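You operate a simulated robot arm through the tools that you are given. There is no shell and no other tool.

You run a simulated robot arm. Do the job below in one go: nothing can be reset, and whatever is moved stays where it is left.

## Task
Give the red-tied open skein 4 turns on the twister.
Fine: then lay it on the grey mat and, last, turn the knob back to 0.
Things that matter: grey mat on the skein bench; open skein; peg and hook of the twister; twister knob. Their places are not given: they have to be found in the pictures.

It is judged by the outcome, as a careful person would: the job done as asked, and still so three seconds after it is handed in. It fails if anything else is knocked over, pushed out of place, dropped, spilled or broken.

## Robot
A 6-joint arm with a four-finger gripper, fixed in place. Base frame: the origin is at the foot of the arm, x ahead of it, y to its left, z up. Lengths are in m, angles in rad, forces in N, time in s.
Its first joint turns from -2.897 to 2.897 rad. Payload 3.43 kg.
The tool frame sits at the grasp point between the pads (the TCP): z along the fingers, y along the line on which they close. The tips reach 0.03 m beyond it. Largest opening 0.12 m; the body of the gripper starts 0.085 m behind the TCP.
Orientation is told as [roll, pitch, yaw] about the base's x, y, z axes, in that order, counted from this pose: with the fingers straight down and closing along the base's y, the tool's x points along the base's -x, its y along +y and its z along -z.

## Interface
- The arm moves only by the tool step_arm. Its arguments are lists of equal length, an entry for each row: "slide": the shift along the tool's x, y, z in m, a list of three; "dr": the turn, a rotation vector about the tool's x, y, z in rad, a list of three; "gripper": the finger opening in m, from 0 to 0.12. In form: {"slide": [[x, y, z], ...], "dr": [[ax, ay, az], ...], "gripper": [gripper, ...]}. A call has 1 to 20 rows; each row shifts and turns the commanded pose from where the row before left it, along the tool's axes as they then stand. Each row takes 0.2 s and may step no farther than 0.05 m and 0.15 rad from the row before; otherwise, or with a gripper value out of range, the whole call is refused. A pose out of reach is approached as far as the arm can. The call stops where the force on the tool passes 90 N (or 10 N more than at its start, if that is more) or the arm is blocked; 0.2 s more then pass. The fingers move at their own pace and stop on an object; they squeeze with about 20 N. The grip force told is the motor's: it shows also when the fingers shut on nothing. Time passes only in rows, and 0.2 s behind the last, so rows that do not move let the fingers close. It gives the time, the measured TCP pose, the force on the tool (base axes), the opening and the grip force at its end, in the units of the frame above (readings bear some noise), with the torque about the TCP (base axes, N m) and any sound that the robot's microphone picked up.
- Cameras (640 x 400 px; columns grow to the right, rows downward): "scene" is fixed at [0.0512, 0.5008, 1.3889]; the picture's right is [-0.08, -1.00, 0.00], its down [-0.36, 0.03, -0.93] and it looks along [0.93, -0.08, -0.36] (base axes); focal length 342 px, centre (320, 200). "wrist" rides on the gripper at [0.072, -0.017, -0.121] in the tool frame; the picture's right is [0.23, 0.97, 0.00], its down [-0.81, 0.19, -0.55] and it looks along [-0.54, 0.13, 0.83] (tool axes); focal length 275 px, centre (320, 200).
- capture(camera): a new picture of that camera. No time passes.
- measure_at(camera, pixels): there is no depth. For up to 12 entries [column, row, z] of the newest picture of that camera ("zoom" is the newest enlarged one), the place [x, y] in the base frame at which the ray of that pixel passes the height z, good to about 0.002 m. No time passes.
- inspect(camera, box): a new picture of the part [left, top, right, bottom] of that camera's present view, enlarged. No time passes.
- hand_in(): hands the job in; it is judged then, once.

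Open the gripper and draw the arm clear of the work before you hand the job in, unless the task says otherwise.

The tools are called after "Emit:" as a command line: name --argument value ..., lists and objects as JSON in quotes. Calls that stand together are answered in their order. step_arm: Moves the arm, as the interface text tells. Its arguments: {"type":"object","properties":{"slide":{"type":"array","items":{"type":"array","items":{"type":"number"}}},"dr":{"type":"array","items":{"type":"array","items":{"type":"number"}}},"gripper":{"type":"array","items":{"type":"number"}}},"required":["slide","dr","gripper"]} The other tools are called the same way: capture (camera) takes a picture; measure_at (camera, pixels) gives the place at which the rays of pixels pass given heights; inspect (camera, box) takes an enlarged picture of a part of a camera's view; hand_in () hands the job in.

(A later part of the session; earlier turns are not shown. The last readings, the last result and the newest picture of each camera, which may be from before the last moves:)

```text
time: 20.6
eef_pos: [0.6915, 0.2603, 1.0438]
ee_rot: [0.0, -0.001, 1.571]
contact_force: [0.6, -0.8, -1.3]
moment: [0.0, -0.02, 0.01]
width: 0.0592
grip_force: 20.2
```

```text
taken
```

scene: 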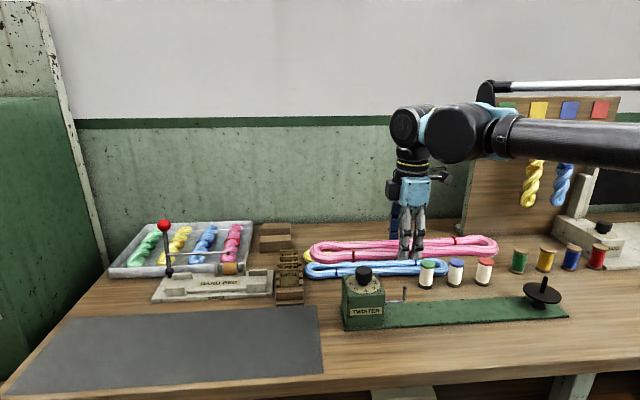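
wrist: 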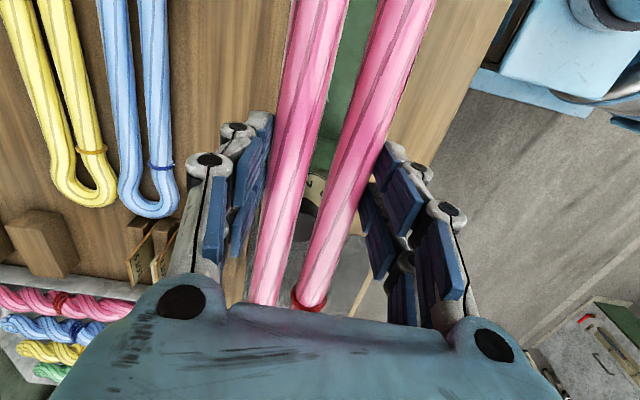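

Skein is held over the twister, at z≈1.02, clear of the knob. Now I shift it -0.18 in y to be above peg and hook.

Emit:
step_arm --slide '[[0.02, 0, 0], [0.03, 0, 0], [0.03, 0, 0], [0.03, 0, 0], [0.03, 0, 0], [0.025, 0, 0], [0.0155, 0, 0], [0, 0, 0], [0, 0, 0]]' --dr '[[0, 0, 0], [0, 0, 0], [0, 0, 0], [0, 0, 0], [0, 0, 0], [0, 0, 0], [0, 0, 0], [0, 0, 0], [0, 0, 0]]' --gripper '[0.03, 0.03, 0.03, 0.03, 0.03, 0.03, 0.03, 0.03, 0.03]'

Emit:
capture --camera "scene"

Emit:
capture --camera "wrist"

Emit:
inspect --camera "scene" --box '[340, 210, 600, 335]'

```text
time: 22.6
eef_pos: [0.6902, 0.0811, 1.0453]
ee_rot: [0.001, -0.004, 1.572]
contact_force: [1.2, 0.0, -0.1]
moment: [0.0, -0.01, -0.01]
width: 0.059
grip_force: 19.9
```

```text
taken
```

scene: 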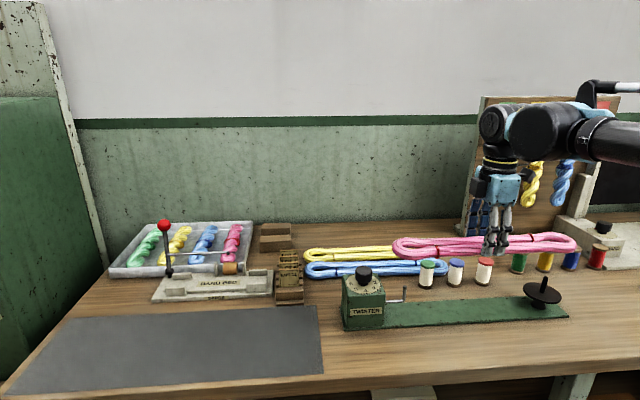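

```text
taken
```

wrist: 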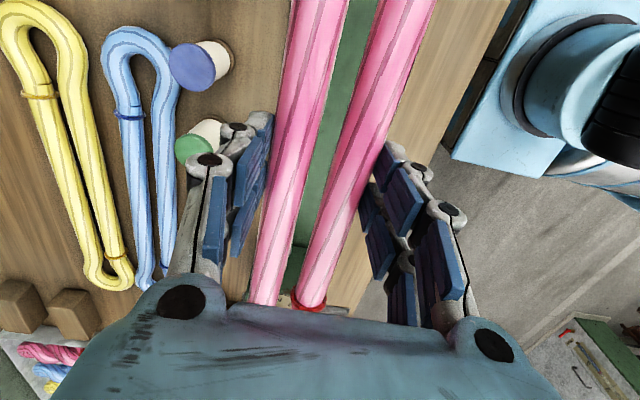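

```text
2.46 times, centred on (470, 272) of scene
```

zoom: 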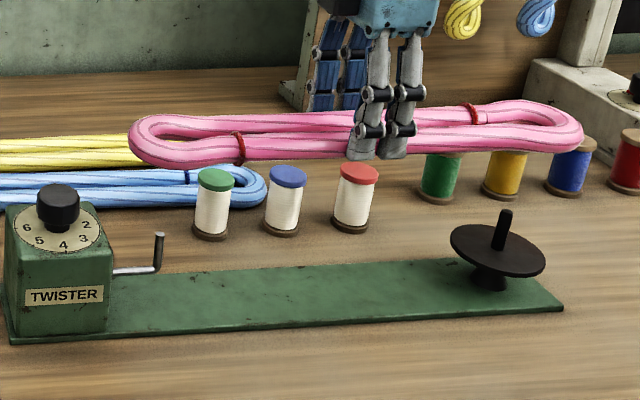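

I want the peg's position from a second camera angle before lowering. I move the held skein toward the robot and -y (over empty space) so the wrist camera can see the peg and hook.

Emit:
step_arm --slide '[[0, 0.02, 0], [0.02, 0.03, 0], [0.03, 0.03, 0], [0.03, 0.03, 0], [0.03, 0.03, 0], [0.02, 0.01, 0], [0, 0, 0], [0, 0, 0]]' --dr '[[0, 0, 0], [0, 0, 0], [0, 0, 0], [0, 0, 0], [0, 0, 0], [0, 0, 0], [0, 0, 0], [0, 0, 0]]' --gripper '[0.03, 0.03, 0.03, 0.03, 0.03, 0.03, 0.03, 0.03]'

Emit:
capture --camera "wrist"

Emit:
capture --camera "scene"

```text
time: 24.4
eef_pos: [0.5399, -0.0488, 1.0451]
ee_rot: [-0.001, -0.001, 1.572]
contact_force: [0.1, 0.0, -0.8]
moment: [-0.01, -0.03, -0.01]
width: 0.0589
grip_force: 20.3
```

```text
taken
```

wrist: 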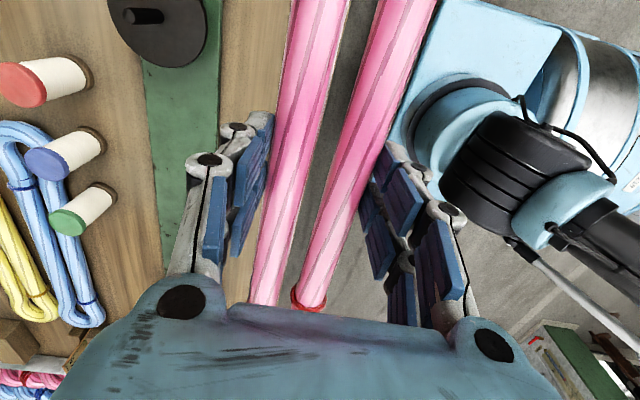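

```text
taken
```

scene: 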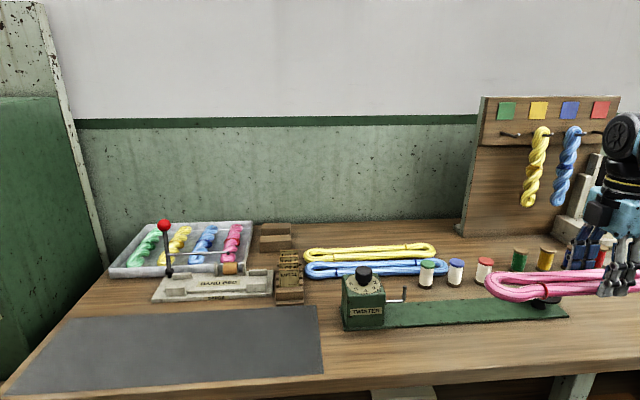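

The peg is visible at wrist (130-160, 17). I zoom in to get its base and tip pixels.

Emit:
inspect --camera "wrist" --box '[90, 0, 230, 88]'

Emit:
measure_at --camera "wrist" --pixels '[[128, 16, 0.92], [128, 16, 0.94]]'

```text
4.55 times, centred on (160, 44) of wrist
```

zoom: 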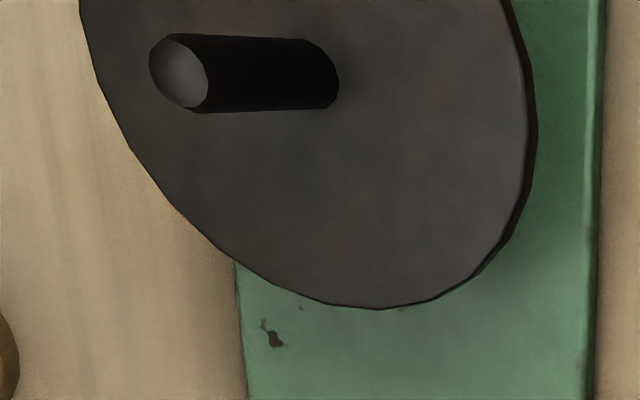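

```text
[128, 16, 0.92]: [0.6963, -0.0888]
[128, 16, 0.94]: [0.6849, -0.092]
```

I measure the pin's tip and base rays in this zoom.

Emit:
measure_at --camera "zoom" --pixels '[[180, 73, 0.92], [180, 73, 0.928], [180, 73, 0.935], [305, 75, 0.88], [305, 75, 0.886], [305, 75, 0.892], [240, 350, 0.855], [600, 350, 0.855]]'

```text
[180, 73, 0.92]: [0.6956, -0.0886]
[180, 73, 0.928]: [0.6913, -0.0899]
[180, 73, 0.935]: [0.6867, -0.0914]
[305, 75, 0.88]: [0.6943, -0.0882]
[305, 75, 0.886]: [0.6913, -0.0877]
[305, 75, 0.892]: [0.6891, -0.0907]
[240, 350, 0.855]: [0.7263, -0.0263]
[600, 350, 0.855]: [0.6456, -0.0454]
```

Peg is at (0.691, -0.089), tip z≈0.928, disc z≈0.886; hook at (0.689, 0.251). I return to above the twister with the TCP at (0.690, 0.080) and lower to z≈1.0.

Emit:
step_arm --slide '[[-0.02, -0.02, 0], [-0.03, -0.03, 0], [-0.03, -0.035, 0], [-0.03, -0.035, 0], [-0.0188, -0.03, 0], [0, 0, 0.02], [0, 0, 0.02], [0, 0, 0], [0, 0, 0]]' --dr '[[0, 0, 0], [0, 0, 0], [0, 0, 0], [0, 0, 0], [0, 0, 0], [0, 0, 0], [0, 0, 0], [0, 0, 0], [0, 0, 0]]' --gripper '[0.03, 0.03, 0.03, 0.03, 0.03, 0.03, 0.03, 0.03, 0.03]'

Emit:
inspect --camera "scene" --box '[370, 225, 450, 310]'

Emit:
inspect --camera "scene" --box '[500, 225, 600, 310]'

```text
time: 26.4
eef_pos: [0.6909, 0.0774, 1.0049]
ee_rot: [-0.001, -0.003, 1.572]
contact_force: [0.0, 0.1, -1.2]
moment: [0.03, 0.04, -0.02]
width: 0.0591
grip_force: 20.2
```

```text
4.71 times, centred on (410, 268) of scene
```

zoom: 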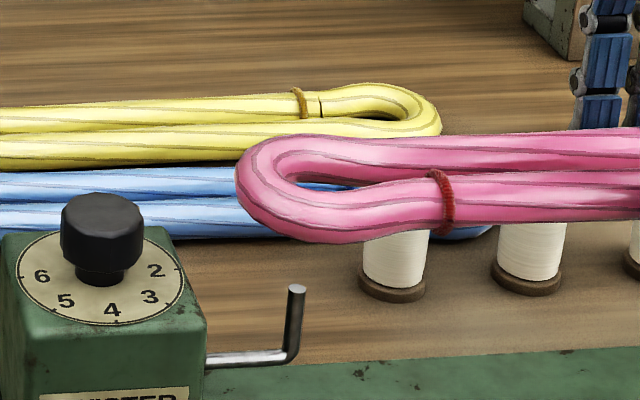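

```text
4.71 times, centred on (550, 268) of scene
```

zoom: 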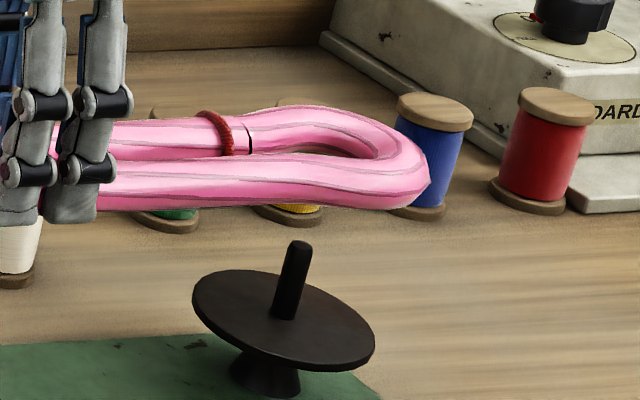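

I check the skein's outer ends in the scene at its present axis height (≈0.981).

Emit:
measure_at --camera "scene" --pixels '[[392.3, 264.8, 0.981], [573.3, 263.7, 0.981], [400, 262.5, 0.981], [563.5, 257.5, 0.981], [392.3, 264.8, 0.985], [573.3, 263.7, 0.985]]'

```text
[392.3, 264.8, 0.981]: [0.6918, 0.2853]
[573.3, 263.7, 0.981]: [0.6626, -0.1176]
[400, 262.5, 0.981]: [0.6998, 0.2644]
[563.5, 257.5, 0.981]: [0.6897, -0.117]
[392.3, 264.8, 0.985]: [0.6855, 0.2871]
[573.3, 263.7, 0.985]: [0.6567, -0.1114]
```

Ends are at y 0.285 and about -0.128: both inner loop ends clear the pins by 6-10 mm. I lower to just above the pin tips and look.

Emit:
step_arm --slide '[[0, 0, 0.015], [0, 0, 0.015], [0, 0, 0.006], [0, 0, 0]]' --dr '[[0, 0, 0], [0, 0, 0], [0, 0, 0], [0, 0, 0]]' --gripper '[0.03, 0.03, 0.03, 0.03]'

Emit:
inspect --camera "scene" --box '[370, 235, 450, 320]'

Emit:
inspect --camera "scene" --box '[500, 235, 600, 320]'

```text
time: 27.4
eef_pos: [0.6903, 0.079, 0.9688]
ee_rot: [0.0, -0.002, 1.571]
contact_force: [0.2, -0.2, -0.8]
moment: [0.0, 0.02, 0.04]
width: 0.0592
grip_force: 19.9
```

```text
4.71 times, centred on (410, 278) of scene
```

zoom: 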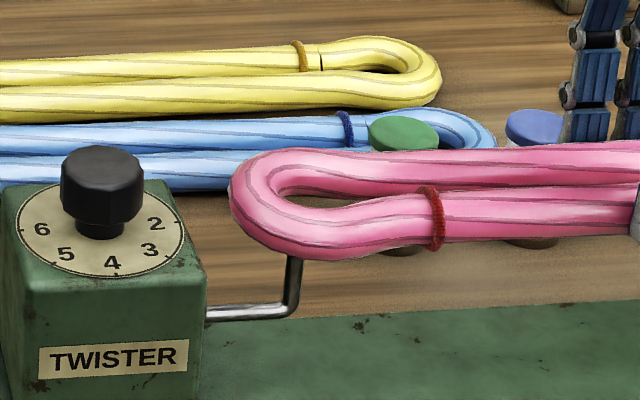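

```text
4.71 times, centred on (550, 278) of scene
```

zoom: 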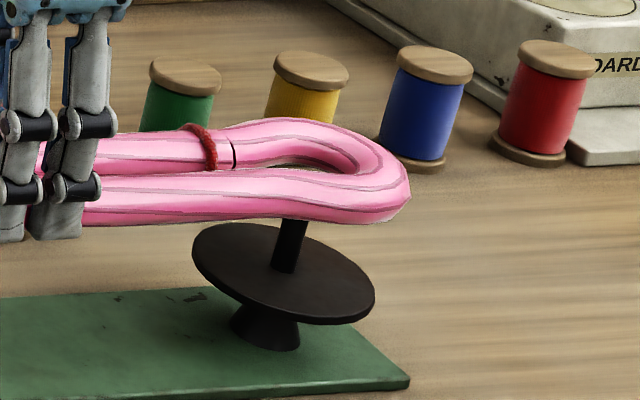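

No contact yet, the pins' tips lie behind the near strand as expected for holes above them. I lower another 12 mm and look for the tips entering the loops.

Emit:
step_arm --slide '[[0, 0, 0.004], [0, 0, 0.004], [0, 0, 0.004], [0, 0, 0]]' --dr '[[0, 0, 0], [0, 0, 0], [0, 0, 0], [0, 0, 0]]' --gripper '[0.03, 0.03, 0.03, 0.03]'

Emit:
inspect --camera "scene" --box '[370, 235, 450, 320]'

Emit:
inspect --camera "scene" --box '[500, 235, 600, 320]'

```text
time: 28.4
eef_pos: [0.6909, 0.0787, 0.9581]
ee_rot: [-0.001, -0.002, 1.572]
contact_force: [0.0, -0.8, -1.0]
moment: [-0.02, -0.02, 0.0]
width: 0.059
grip_force: 19.4
```

```text
4.71 times, centred on (410, 278) of scene
```

zoom: 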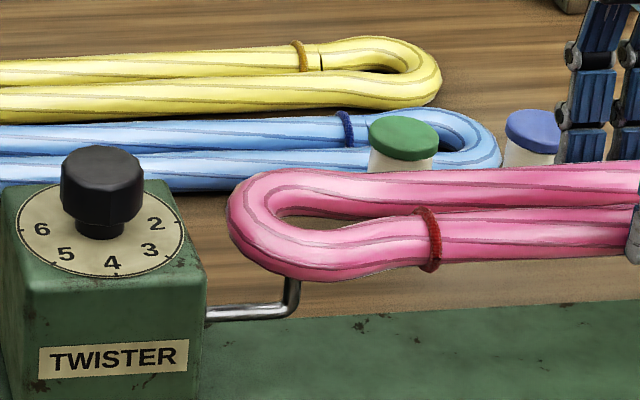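

```text
4.71 times, centred on (550, 278) of scene
```

zoom: 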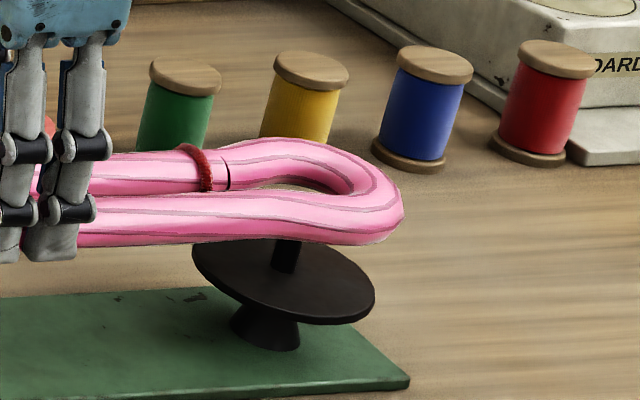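

Still no contact force. I lower 12 mm more in small steps.

Emit:
step_arm --slide '[[0, 0, 0.004], [0, 0, 0.004], [0, 0, 0.004], [0, 0, 0]]' --dr '[[0, 0, 0], [0, 0, 0], [0, 0, 0], [0, 0, 0]]' --gripper '[0.03, 0.03, 0.03, 0.03]'

Emit:
inspect --camera "scene" --box '[370, 235, 450, 320]'

Emit:
inspect --camera "scene" --box '[500, 235, 600, 320]'

```text
time: 29.4
eef_pos: [0.6908, 0.079, 0.9446]
ee_rot: [0.0, -0.001, 1.571]
contact_force: [0.5, -0.7, -1.8]
moment: [0.02, 0.0, 0.02]
width: 0.0591
grip_force: 19.7
```

```text
4.71 times, centred on (410, 278) of scene
```

zoom: 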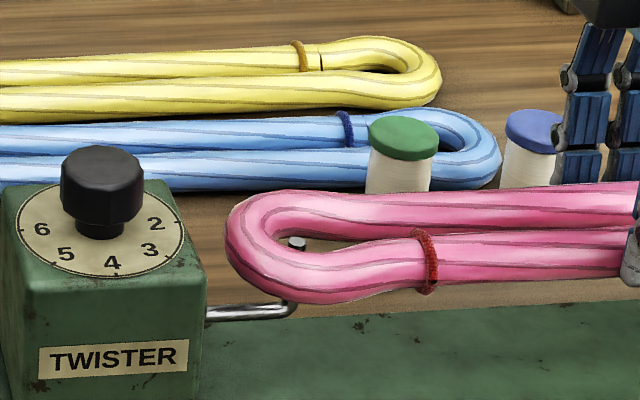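

```text
4.71 times, centred on (550, 278) of scene
```

zoom: 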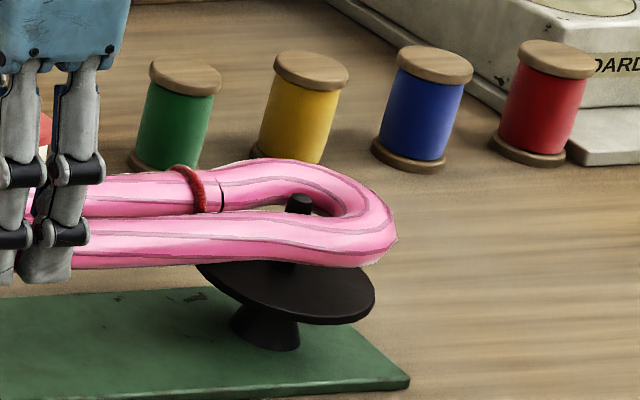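

Both pin tips show inside the loops ((297,243) and (300,203) in the zooms). I continue down with small steps toward seating.

Emit:
step_arm --slide '[[0, 0, 0.004], [0, 0, 0.004], [0, 0, 0.004], [0, 0, 0.003], [0, 0, 0]]' --dr '[[0, 0, 0], [0, 0, 0], [0, 0, 0], [0, 0, 0], [0, 0, 0]]' --gripper '[0.03, 0.03, 0.03, 0.03, 0.03]'

Emit:
inspect --camera "scene" --box '[370, 235, 450, 320]'

Emit:
inspect --camera "scene" --box '[500, 235, 600, 320]'

```text
time: 30.6
eef_pos: [0.6897, 0.079, 0.9302]
ee_rot: [0.001, -0.003, 1.571]
contact_force: [0.6, 0.3, -0.9]
moment: [-0.02, -0.01, -0.01]
width: 0.059
grip_force: 19.9
```

```text
4.71 times, centred on (410, 278) of scene
```

zoom: 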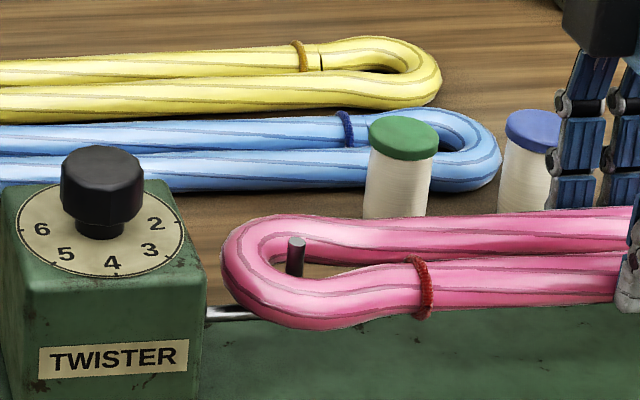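

```text
4.71 times, centred on (550, 278) of scene
```

zoom: 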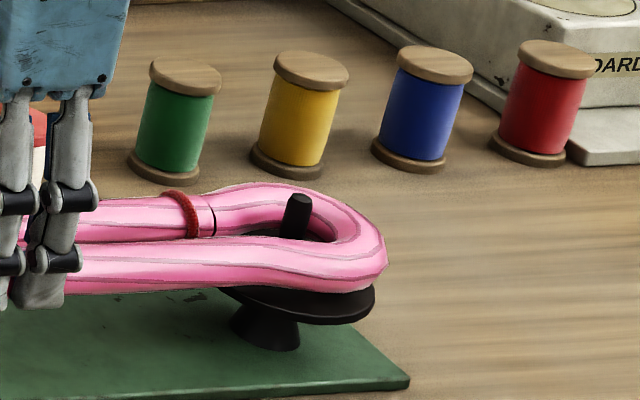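

The pins stand up through both loops. I keep lowering in 2 mm steps until contact shows in the force.

Emit:
step_arm --slide '[[0, 0, 0.002], [0, 0, 0.002], [0, 0, 0.002], [0, 0, 0]]' --dr '[[0, 0, 0], [0, 0, 0], [0, 0, 0], [0, 0, 0]]' --gripper '[0.03, 0.03, 0.03, 0.03]'

Emit:
inspect --camera "scene" --box '[500, 235, 600, 320]'

```text
time: 31.6
eef_pos: [0.6911, 0.0801, 0.9235]
ee_rot: [-0.001, -0.002, 1.572]
contact_force: [0.5, -0.2, -0.6]
moment: [0.01, 0.0, -0.02]
width: 0.0591
grip_force: 20.1
```

```text
4.71 times, centred on (550, 278) of scene
```

zoom: 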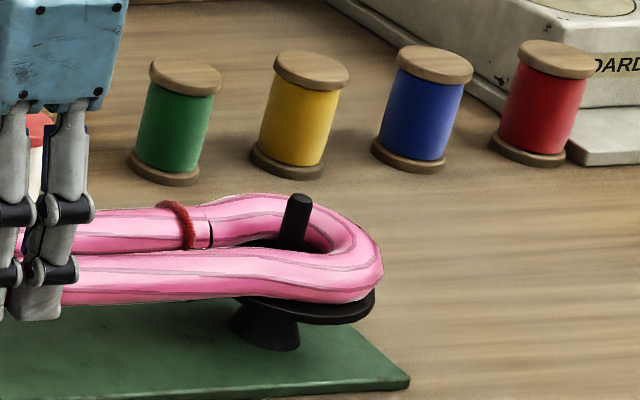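

Emit:
step_arm --slide '[[0, 0, 0.0015], [0, 0, 0.0015], [0, 0, 0]]' --dr '[[0, 0, 0], [0, 0, 0], [0, 0, 0]]' --gripper '[0.03, 0.03, 0.03]'

Emit:
inspect --camera "scene" --box '[370, 235, 450, 320]'

```text
time: 32.4
eef_pos: [0.6901, 0.0779, 0.9212]
ee_rot: [-0.002, -0.003, 1.571]
contact_force: [4.8, 8.7, 21.3]
moment: [0.2, -0.2, 0.04]
width: 0.0593
grip_force: 20.1
```

```text
4.71 times, centred on (410, 278) of scene
```

zoom: 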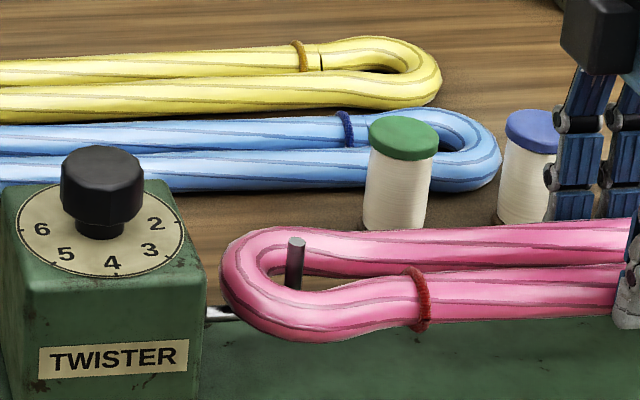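

Contact: 21 N upward force, so the skein sits on the disc and hook bar. I relieve 1 mm and open the fingers.

Emit:
step_arm --slide '[[0, 0, -0.001], [0, 0, 0], [0, 0, 0], [0, 0, 0]]' --dr '[[0, 0, 0], [0, 0, 0], [0, 0, 0], [0, 0, 0]]' --gripper '[0.03, 0.066, 0.08, 0.08]'

Emit:
capture --camera "scene"

Emit:
inspect --camera "scene" --box '[360, 230, 600, 340]'

```text
time: 33.4
eef_pos: [0.69, 0.0785, 0.9209]
ee_rot: [0.0, -0.002, 1.571]
contact_force: [-0.5, -0.5, 0.1]
moment: [0.02, -0.01, 0.0]
width: 0.0801
grip_force: 0.0
```

```text
taken
```

scene: 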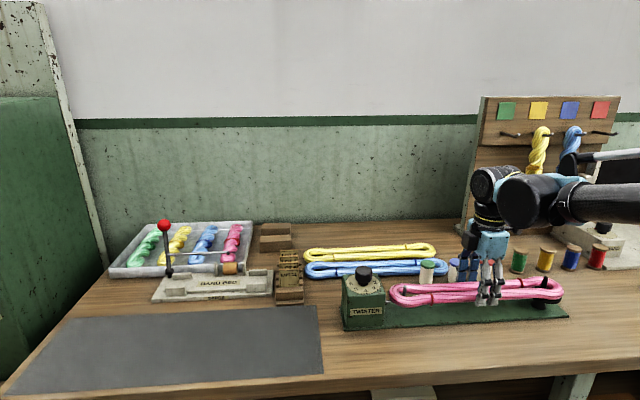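

```text
2.67 times, centred on (480, 285) of scene
```

zoom: 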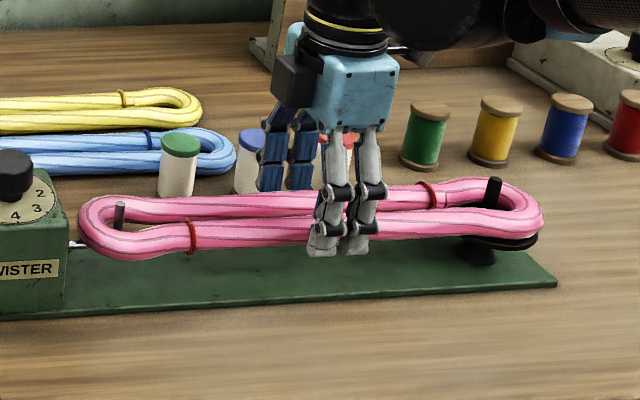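

The skein rests on peg and hook after release. I withdraw straight up.

Emit:
step_arm --slide '[[0, 0, -0.01], [0, 0, -0.02], [0, 0, -0.03], [0, 0, -0.04], [0, 0, -0.04], [0, 0, -0.04], [0, 0, 0]]' --dr '[[0, 0, 0], [0, 0, 0], [0, 0, 0], [0, 0, 0], [0, 0, 0], [0, 0, 0], [0, 0, 0]]' --gripper '[0.08, 0.08, 0.08, 0.08, 0.08, 0.08, 0.08]'

Emit:
capture --camera "wrist"

Emit:
inspect --camera "scene" --box '[340, 230, 600, 340]'

```text
time: 35.0
eef_pos: [0.6897, 0.0792, 1.1015]
ee_rot: [0.0, -0.002, 1.571]
contact_force: [0.4, 0.7, -0.6]
moment: [0.0, -0.01, -0.02]
width: 0.0798
grip_force: 0.1
```

```text
taken
```

wrist: 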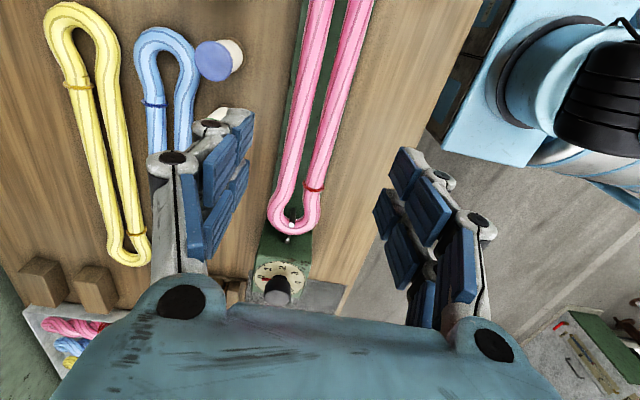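

```text
2.46 times, centred on (470, 285) of scene
```

zoom: 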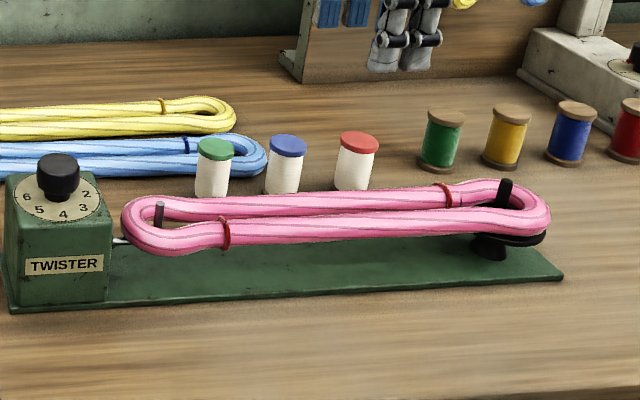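

The skein is seated with hook and peg through its loops. Now I move toward the knob to view it and find its pointer.

Emit:
step_arm --slide '[[-0.03, 0, 0], [-0.04, 0, 0], [-0.04, 0, 0], [-0.04, 0, 0], [0, 0, 0], [0, 0, 0]]' --dr '[[0, 0, 0], [0, 0, 0], [0, 0, 0], [0, 0, 0], [0, 0, 0], [0, 0, 0]]' --gripper '[0.08, 0.08, 0.08, 0.08, 0.08, 0.08]'

Emit:
capture --camera "wrist"

Emit:
inspect --camera "wrist" --box '[250, 80, 390, 180]'

```text
time: 36.4
eef_pos: [0.6906, 0.23, 1.1018]
ee_rot: [0.002, -0.004, 1.571]
contact_force: [-0.1, 0.6, -0.1]
moment: [0.03, 0.02, 0.0]
width: 0.0803
grip_force: 0.0
```

```text
taken
```

wrist: 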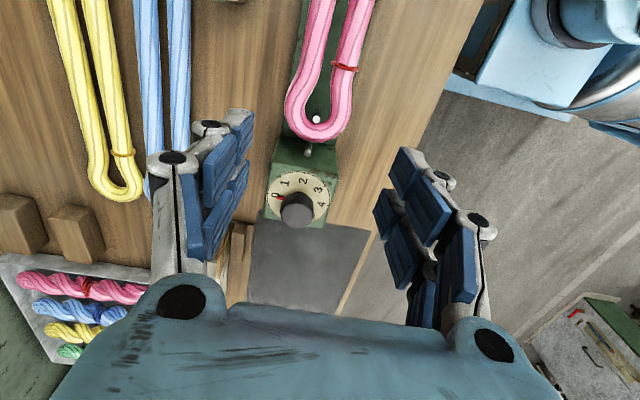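

```text
4.00 times, centred on (320, 130) of wrist
```

zoom: 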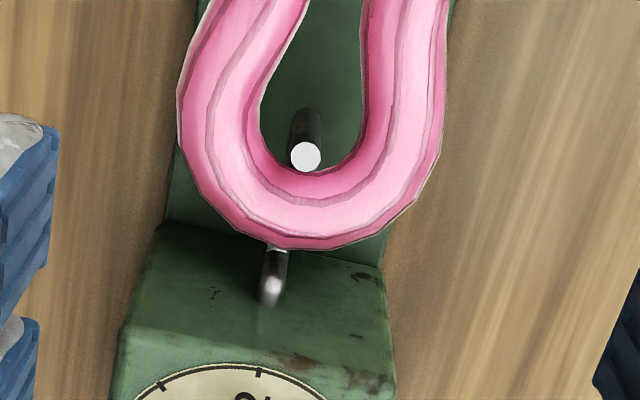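

A red pointer shows at (277,197), pointing to +x. I zoom onto the knob.

Emit:
inspect --camera "wrist" --box '[250, 155, 350, 235]'

Emit:
measure_at --camera "zoom" --pixels '[[318, 250, 0.95], [318, 250, 0.96], [318, 250, 0.97]]'

```text
5.00 times, centred on (300, 195) of wrist
```

zoom: 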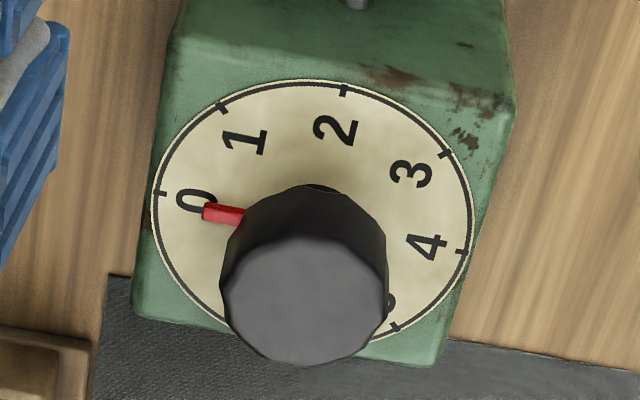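

```text
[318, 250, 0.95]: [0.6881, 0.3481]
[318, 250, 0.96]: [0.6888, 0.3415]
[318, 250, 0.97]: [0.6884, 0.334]
```

The pointer (red) sits at 0; 4 is diametrically opposite. I triangulate the knob top: scene (363.7,270.5), wrist zoom (304,298), and dial centre: scene (363.4,283.7), zoom (309,222).

Emit:
measure_at --camera "zoom" --pixels '[[304, 298, 0.95], [304, 298, 0.96], [304, 298, 0.97], [304, 298, 0.98], [309, 222, 0.92], [309, 222, 0.93], [309, 222, 0.94], [309, 222, 0.95]]'

Emit:
measure_at --camera "scene" --pixels '[[363.7, 270.5, 0.95], [363.7, 270.5, 0.96], [363.7, 270.5, 0.97], [363.7, 270.5, 0.98], [363.4, 283.7, 0.92], [363.4, 283.7, 0.93], [363.4, 283.7, 0.94], [363.4, 283.7, 0.95]]'

```text
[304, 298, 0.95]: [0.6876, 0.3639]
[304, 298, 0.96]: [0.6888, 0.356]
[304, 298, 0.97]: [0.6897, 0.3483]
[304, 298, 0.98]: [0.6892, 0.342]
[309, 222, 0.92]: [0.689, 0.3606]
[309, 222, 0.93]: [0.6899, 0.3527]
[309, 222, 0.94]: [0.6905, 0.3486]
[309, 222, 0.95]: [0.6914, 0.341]
```

```text
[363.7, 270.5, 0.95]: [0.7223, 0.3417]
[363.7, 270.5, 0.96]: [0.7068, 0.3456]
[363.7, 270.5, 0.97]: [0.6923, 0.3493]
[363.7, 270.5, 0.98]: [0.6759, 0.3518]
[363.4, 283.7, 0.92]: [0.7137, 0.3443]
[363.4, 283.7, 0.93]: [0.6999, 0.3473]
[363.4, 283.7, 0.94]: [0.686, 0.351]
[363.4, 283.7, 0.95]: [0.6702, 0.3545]
```

Knob axis is at (0.690, 0.349), top z≈0.971, dial z≈0.937. I move above it at z 1.10, turn the tool to yaw 0 (fingers perpendicular to the pointer) and on to test the wrist range in free air.

Emit:
step_arm --slide '[[-0.03, 0, 0], [-0.03, 0, 0], [-0.03, 0, 0], [-0.029, 0, 0], [0, 0, 0], [0, 0, 0], [0, 0, 0], [0, 0, 0], [0, 0, 0], [0, 0, 0], [0, 0, 0], [0, 0, 0], [0, 0, 0], [0, 0, 0], [0, 0, 0], [0, 0, 0], [0, 0, 0]]' --dr '[[0, 0, 0], [0, 0, 0], [0, 0, 0], [0, 0, 0], [0, 0, 0.1428], [0, 0, 0.1428], [0, 0, 0.1428], [0, 0, 0.1428], [0, 0, 0.1428], [0, 0, 0.1428], [0, 0, 0.1428], [0, 0, 0.1428], [0, 0, 0.1428], [0, 0, 0.1428], [0, 0, 0.1428], [0, 0, 0], [0, 0, 0]]' --gripper '[0.08, 0.08, 0.08, 0.08, 0.08, 0.08, 0.08, 0.08, 0.08, 0.08, 0.08, 0.08, 0.08, 0.08, 0.08, 0.08, 0.08]'

Emit:
capture --camera "wrist"

```text
time: 40.0
eef_pos: [0.6896, 0.3478, 1.1036]
ee_rot: [0.0, -0.001, 0.0]
contact_force: [0.6, -1.3, 0.2]
moment: [-0.01, -0.01, 0.01]
width: 0.0804
grip_force: 0.1
```

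```text
taken
```

wrist: 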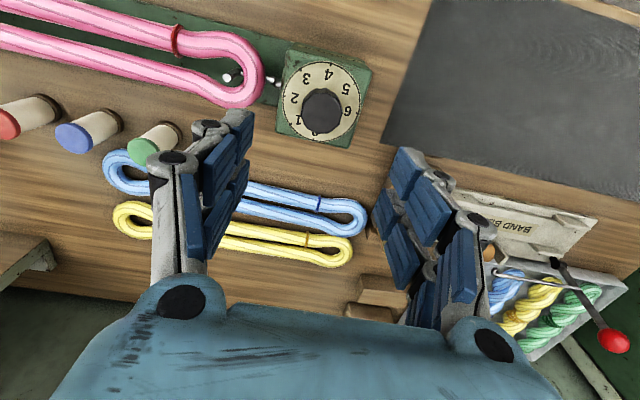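

Now I test the wrist range in the clockwise direction (negative yaw) here in free air.

Emit:
step_arm --slide '[[0, 0, 0], [0, 0, 0], [0, 0, 0], [0, 0, 0], [0, 0, 0], [0, 0, 0], [0, 0, 0], [0, 0, 0], [0, 0, 0], [0, 0, 0], [0, 0, 0], [0, 0, 0], [0, 0, 0], [0, 0, 0], [0, 0, 0], [0, 0, 0], [0, 0, 0], [0, 0, 0], [0, 0, 0], [0, 0, 0]]' --dr '[[0, 0, 0.1428], [0, 0, 0.1428], [0, 0, 0.1428], [0, 0, 0.1428], [0, 0, 0.1428], [0, 0, 0.1428], [0, 0, 0.1428], [0, 0, 0.1428], [0, 0, 0.1428], [0, 0, 0.1428], [0, 0, 0.1428], [0, 0, 0.1428], [0, 0, 0.1428], [0, 0, 0.1428], [0, 0, 0.1428], [0, 0, 0.1428], [0, 0, 0.1428], [0, 0, 0.1428], [0, 0, 0], [0, 0, 0]]' --gripper '[0.08, 0.08, 0.08, 0.08, 0.08, 0.08, 0.08, 0.08, 0.08, 0.08, 0.08, 0.08, 0.08, 0.08, 0.08, 0.08, 0.08, 0.08, 0.08, 0.08]'

```text
time: 44.2
eef_pos: [0.6979, 0.3375, 1.1018]
ee_rot: [-0.006, 0.0, -2.37]
contact_force: [-0.2, -1.3, 0.4]
moment: [0.01, 0.01, 0.02]
width: 0.0802
grip_force: 0.1
out of reach, approached as far as the arm can: row 17, 18
```

The clockwise limit here is about yaw -2.37, so a 180° turn from yaw 0 would not fit; I turn back and test whether yaw +π is reachable, to sweep from +π to 0.

Emit:
step_arm --slide '[[0, 0, 0], [0, 0, 0], [0, 0, 0], [0, 0, 0], [0, 0, 0], [0, 0, 0], [0, 0, 0], [0, 0, 0], [0, 0, 0], [0, 0, 0], [0, 0, 0], [0, 0, 0], [0, 0, 0], [0, 0, 0], [0, 0, 0], [0, 0, 0], [0, 0, 0], [0, 0, 0]]' --dr '[[0, 0, -0.1428], [0, 0, -0.1428], [0, 0, -0.1428], [0, 0, -0.1428], [0, 0, -0.1428], [0, 0, -0.1428], [0, 0, -0.1428], [0, 0, -0.1428], [0, 0, -0.1428], [0, 0, -0.1428], [0, 0, -0.1428], [0, 0, -0.1428], [0, 0, -0.1428], [0, 0, -0.1428], [0, 0, -0.1428], [0, 0, -0.1428], [0, 0, -0.1428], [0, 0, -0.1428]]' --gripper '[0.08, 0.08, 0.08, 0.08, 0.08, 0.08, 0.08, 0.08, 0.08, 0.08, 0.08, 0.08, 0.08, 0.08, 0.08, 0.08, 0.08, 0.08]'

Emit:
step_arm --slide '[[0, 0, 0], [0, 0, 0], [0, 0, 0], [0, 0, 0], [0, 0, 0], [0, 0, 0], [0, 0, 0], [0, 0, 0], [0, 0, 0], [0, 0, 0], [0, 0, 0], [0, 0, 0], [0, 0, 0], [0, 0, 0], [0, 0, 0], [0, 0, 0], [0, 0, 0], [0, 0, 0]]' --dr '[[0, 0, -0.1428], [0, 0, -0.1428], [0, 0, -0.1428], [0, 0, -0.1428], [0, 0, -0.1428], [0, 0, -0.1428], [0, 0, -0.1428], [0, 0, -0.1428], [0, 0, -0.1428], [0, 0, -0.1428], [0, 0, -0.1428], [0, 0, -0.1428], [0, 0, -0.1428], [0, 0, -0.1428], [0, 0, -0.1428], [0, 0, -0.1428], [0, 0, 0], [0, 0, 0]]' --gripper '[0.08, 0.08, 0.08, 0.08, 0.08, 0.08, 0.08, 0.08, 0.08, 0.08, 0.08, 0.08, 0.08, 0.08, 0.08, 0.08, 0.08, 0.08]'

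```text
time: 48.0
eef_pos: [0.6977, 0.3376, 1.1018]
ee_rot: [0.004, 0.003, 0.203]
contact_force: [0.0, 0.4, 0.2]
moment: [-0.02, 0.0, 0.04]
width: 0.0801
grip_force: 0.0
```

```text
time: 51.8
eef_pos: [0.698, 0.338, 1.1026]
ee_rot: [-0.002, -0.004, 2.486]
contact_force: [0.5, 0.6, -0.5]
moment: [-0.01, 0.01, -0.01]
width: 0.0799
grip_force: 0.0
```

The commanded pose was shifted to what was reachable; yaw is now 2.486 with no limit met. I turn on to π.

Emit:
step_arm --slide '[[0, 0, 0], [0, 0, 0], [0, 0, 0], [0, 0, 0], [0, 0, 0], [0, 0, 0], [0, 0, 0]]' --dr '[[0, 0, -0.131], [0, 0, -0.131], [0, 0, -0.131], [0, 0, -0.131], [0, 0, -0.131], [0, 0, 0], [0, 0, 0]]' --gripper '[0.08, 0.08, 0.08, 0.08, 0.08, 0.08, 0.08]'

Emit:
capture --camera "wrist"

```text
time: 53.4
eef_pos: [0.6982, 0.3376, 1.101]
ee_rot: [-0.006, -0.003, 3.142]
contact_force: [0.7, -0.2, -0.4]
moment: [-0.01, 0.02, 0.06]
width: 0.0799
grip_force: 0.1
```

```text
taken
```

wrist: 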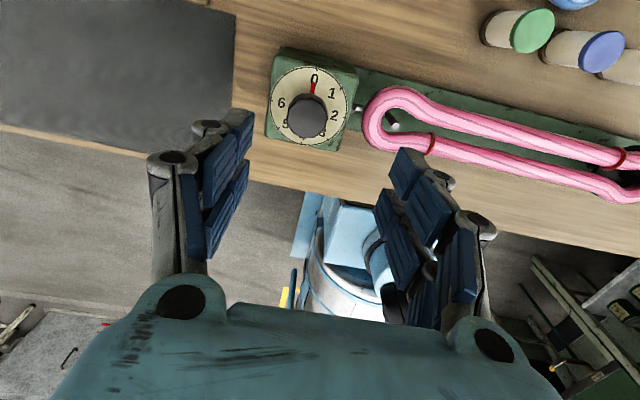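

Yaw +π is reachable. From this side I re-measure the knob: zoom in around (308,112).

Emit:
inspect --camera "wrist" --box '[260, 50, 360, 150]'

Emit:
inspect --camera "scene" --box '[330, 255, 430, 335]'

```text
4.00 times, centred on (310, 100) of wrist
```

zoom: 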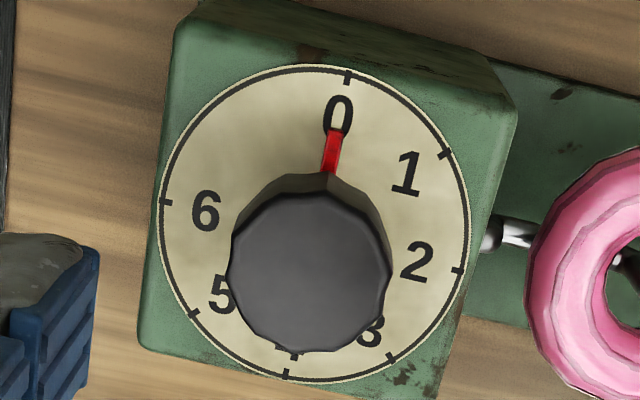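

```text
5.00 times, centred on (380, 295) of scene
```

zoom: 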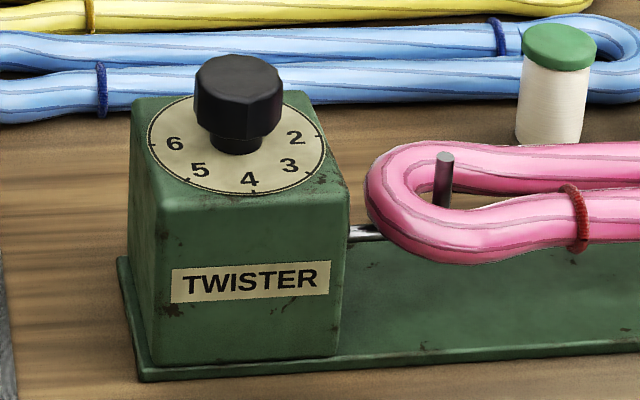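

I measure the knob top (wrist (307.8,118)) and dial centre (308.7,109.3) at their heights.

Emit:
measure_at --camera "wrist" --pixels '[[307.8, 118, 0.971], [307.8, 118, 0.967], [307.8, 118, 0.975], [308.7, 109.3, 0.937], [308.7, 109.3, 0.933], [308.7, 109.3, 0.941], [311.5, 87, 0.945], [267.3, 118, 0.971], [328, 118, 0.971], [287.5, 118, 0.971]]'

```text
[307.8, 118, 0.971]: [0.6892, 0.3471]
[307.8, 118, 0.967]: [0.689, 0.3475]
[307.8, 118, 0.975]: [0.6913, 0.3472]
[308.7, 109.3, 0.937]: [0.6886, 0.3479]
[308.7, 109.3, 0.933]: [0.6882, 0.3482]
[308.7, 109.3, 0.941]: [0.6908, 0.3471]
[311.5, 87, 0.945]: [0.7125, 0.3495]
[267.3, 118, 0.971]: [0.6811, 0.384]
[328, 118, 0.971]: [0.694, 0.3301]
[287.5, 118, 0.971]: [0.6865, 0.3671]
```

Knob axis refined to (0.689, 0.3475). I align over it with opening 0.07 and descend to z≈1.0 first.

Emit:
step_arm --slide '[[-0.0092, -0.0099, 0], [0, 0, 0.03], [0, 0, 0.04], [0, 0, 0.03], [0, 0, 0], [0, 0, 0]]' --dr '[[0, 0, 0], [0, 0, 0], [0, 0, 0], [0, 0, 0], [0, 0, 0], [0, 0, 0]]' --gripper '[0.07, 0.07, 0.07, 0.07, 0.07, 0.07]'

Emit:
capture --camera "wrist"

Emit:
inspect --camera "scene" --box '[310, 220, 430, 320]'

```text
time: 54.8
eef_pos: [0.6886, 0.3495, 1.0022]
ee_rot: [-0.007, -0.002, 3.139]
contact_force: [0.4, -0.9, -0.6]
moment: [-0.01, 0.0, 0.0]
width: 0.0698
grip_force: 0.1
```

```text
taken
```

wrist: 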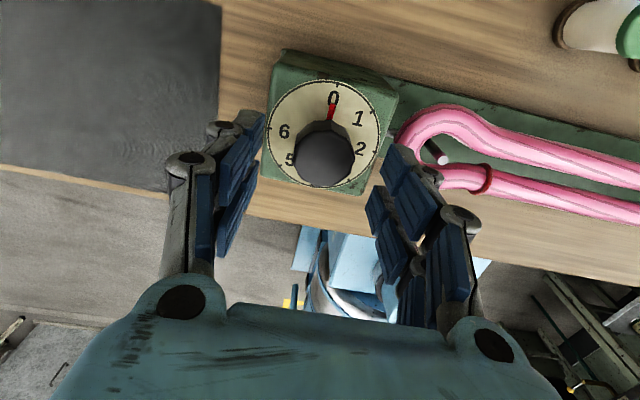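

```text
4.00 times, centred on (370, 270) of scene
```

zoom: 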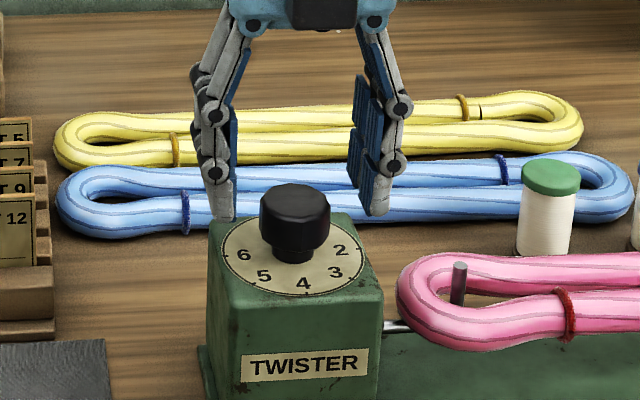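

The knob is between the fingers. I descend to tips ≈0.948 and then close.

Emit:
step_arm --slide '[[0, -0.001, 0.01], [0, 0, 0.008], [0, 0, 0.006], [0, 0, 0]]' --dr '[[0, 0, 0], [0, 0, 0], [0, 0, 0], [0, 0, 0]]' --gripper '[0.07, 0.07, 0.07, 0.07]'

Emit:
inspect --camera "wrist" --box '[230, 80, 430, 210]'

Emit:
inspect --camera "scene" --box '[320, 230, 420, 310]'

```text
time: 55.8
eef_pos: [0.6876, 0.3498, 0.9789]
ee_rot: [-0.005, -0.003, 3.14]
contact_force: [0.0, -0.1, 0.4]
moment: [0.0, 0.01, 0.03]
width: 0.07
grip_force: 0.1
```

```text
3.08 times, centred on (330, 145) of wrist
```

zoom: 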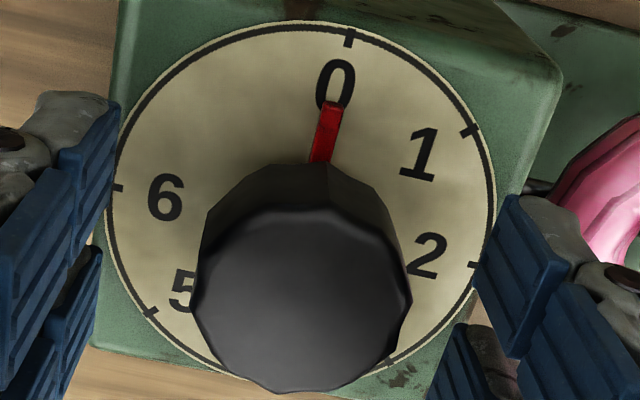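

```text
5.00 times, centred on (370, 270) of scene
```

zoom: 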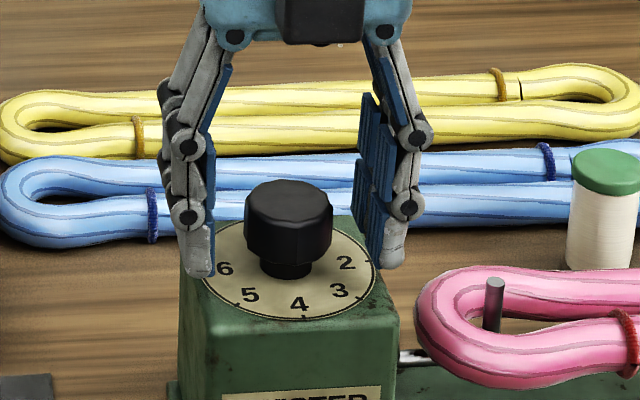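

Aligned within 2 mm; I correct that and close on the knob.

Emit:
step_arm --slide '[[0.001, 0.002, 0], [0, 0, 0], [0, 0, 0], [0, 0, 0], [0, 0, 0]]' --dr '[[0, 0, 0], [0, 0, 0], [0, 0, 0], [0, 0, 0], [0, 0, 0]]' --gripper '[0.07, 0.05, 0.035, 0.025, 0.02]'

Emit:
inspect --camera "wrist" --box '[230, 80, 430, 210]'

```text
time: 57.0
eef_pos: [0.688, 0.3474, 0.979]
ee_rot: [-0.004, -0.002, 3.14]
contact_force: [0.5, 5.8, 1.2]
moment: [0.22, -0.11, 0.03]
width: 0.0361
grip_force: 44.8
```

```text
3.08 times, centred on (330, 145) of wrist
```

zoom: 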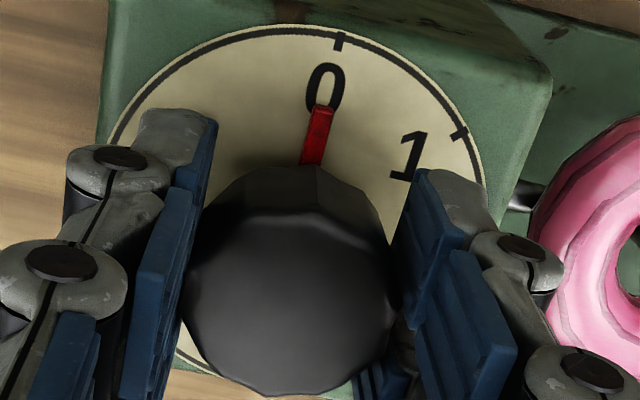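

Gripped at 0.036 m. I turn clockwise 45° (to 1) first and check knob and skein.

Emit:
step_arm --slide '[[0, 0, 0], [0, 0, 0], [0, 0, 0], [0, 0, 0], [0, 0, 0], [0, 0, 0], [0, 0, 0], [0, 0, 0], [0, 0, 0]]' --dr '[[0, 0, 0.0982], [0, 0, 0.0982], [0, 0, 0.0982], [0, 0, 0.0982], [0, 0, 0.0982], [0, 0, 0.0982], [0, 0, 0.0982], [0, 0, 0.0982], [0, 0, 0]]' --gripper '[0.02, 0.02, 0.02, 0.02, 0.02, 0.02, 0.02, 0.02, 0.02]'

Emit:
capture --camera "scene"

Emit:
inspect --camera "wrist" --box '[230, 80, 430, 210]'

Emit:
inspect --camera "scene" --box '[330, 230, 590, 340]'

```text
time: 59.0
eef_pos: [0.6903, 0.3477, 0.9778]
ee_rot: [-0.004, -0.004, 2.354]
contact_force: [22.2, 43.5, 20.6]
moment: [1.3, -0.75, 0.02]
width: 0.0362
grip_force: 44.8
```

```text
taken
```

scene: 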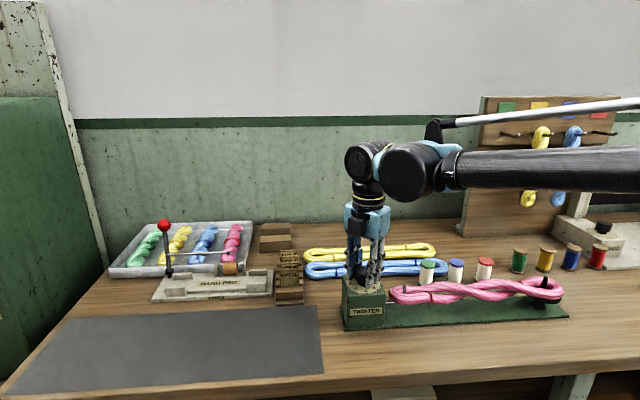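

```text
3.08 times, centred on (330, 145) of wrist
```

zoom: 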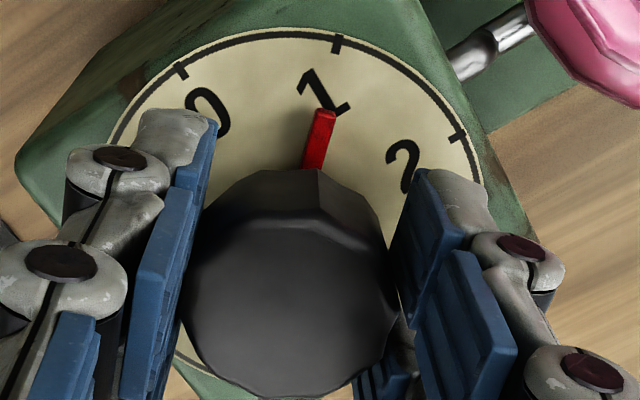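

```text
2.46 times, centred on (460, 285) of scene
```

zoom: 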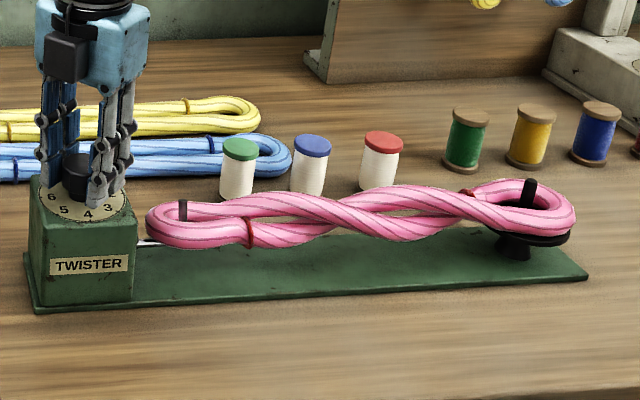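

Pointer is at 1 and the skein has taken a turn. A side load of about 50 N has built up from slight off-centre; I shift the tool 1 mm along the closing axis to relieve it and read the force.

Emit:
step_arm --slide '[[0, -0.001, 0], [0, 0, 0]]' --dr '[[0, 0, 0], [0, 0, 0]]' --gripper '[0.02, 0.02]'

```text
time: 59.6
eef_pos: [0.689, 0.3489, 0.9778]
ee_rot: [-0.002, -0.003, 2.354]
contact_force: [14.0, 34.7, 20.7]
moment: [0.97, -0.72, -0.04]
width: 0.0361
grip_force: 45.4
```

The force falls about 12 N per mm; I relieve the rest (−1.2 mm tool x, −2.9 mm tool y, 1.5 mm up).

Emit:
step_arm --slide '[[-0.0006, -0.0015, -0.0008], [-0.0006, -0.0014, -0.0007], [0, 0, 0]]' --dr '[[0, 0, 0], [0, 0, 0], [0, 0, 0]]' --gripper '[0.02, 0.02, 0.02]'

```text
time: 60.4
eef_pos: [0.6896, 0.3479, 0.9782]
ee_rot: [0.003, -0.006, 2.352]
contact_force: [-21.5, -22.8, -35.1]
moment: [-0.31, 0.44, 0.0]
width: 0.0365
grip_force: 44.9
```

I overshot; I step back a part (+0.3, +1.2 mm, 0.9 mm down).

Emit:
step_arm --slide '[[0.0003, 0.0012, 0.0009], [0, 0, 0]]' --dr '[[0, 0, 0], [0, 0, 0]]' --gripper '[0.02, 0.02]'

```text
time: 61.0
eef_pos: [0.6886, 0.3476, 0.9792]
ee_rot: [-0.003, -0.007, 2.355]
contact_force: [-26.2, -23.9, -24.8]
moment: [-0.83, 0.35, -0.02]
width: 0.0359
grip_force: 45.4
```

I wait a moment to see how the force settles.

Emit:
step_arm --slide '[[0, 0, 0], [0, 0, 0], [0, 0, 0]]' --dr '[[0, 0, 0], [0, 0, 0], [0, 0, 0]]' --gripper '[0.02, 0.02, 0.02]'

```text
time: 61.8
eef_pos: [0.6891, 0.3479, 0.9796]
ee_rot: [-0.001, -0.006, 2.355]
contact_force: [-30.8, -28.1, -28.3]
moment: [-0.66, 0.59, 0.01]
width: 0.036
grip_force: 44.9
```

The force creeps up while holding, so the command is still off toward +x,+y,+z. I step 1 mm back in each.

Emit:
step_arm --slide '[[0, 0.0014, 0.001], [0, 0, 0]]' --dr '[[0, 0, 0], [0, 0, 0]]' --gripper '[0.02, 0.02]'

```text
time: 62.4
eef_pos: [0.6902, 0.3484, 0.979]
ee_rot: [-0.002, -0.005, 2.355]
contact_force: [-12.1, -13.5, 9.0]
moment: [-0.19, 1.02, -0.02]
width: 0.0363
grip_force: 44.7
```

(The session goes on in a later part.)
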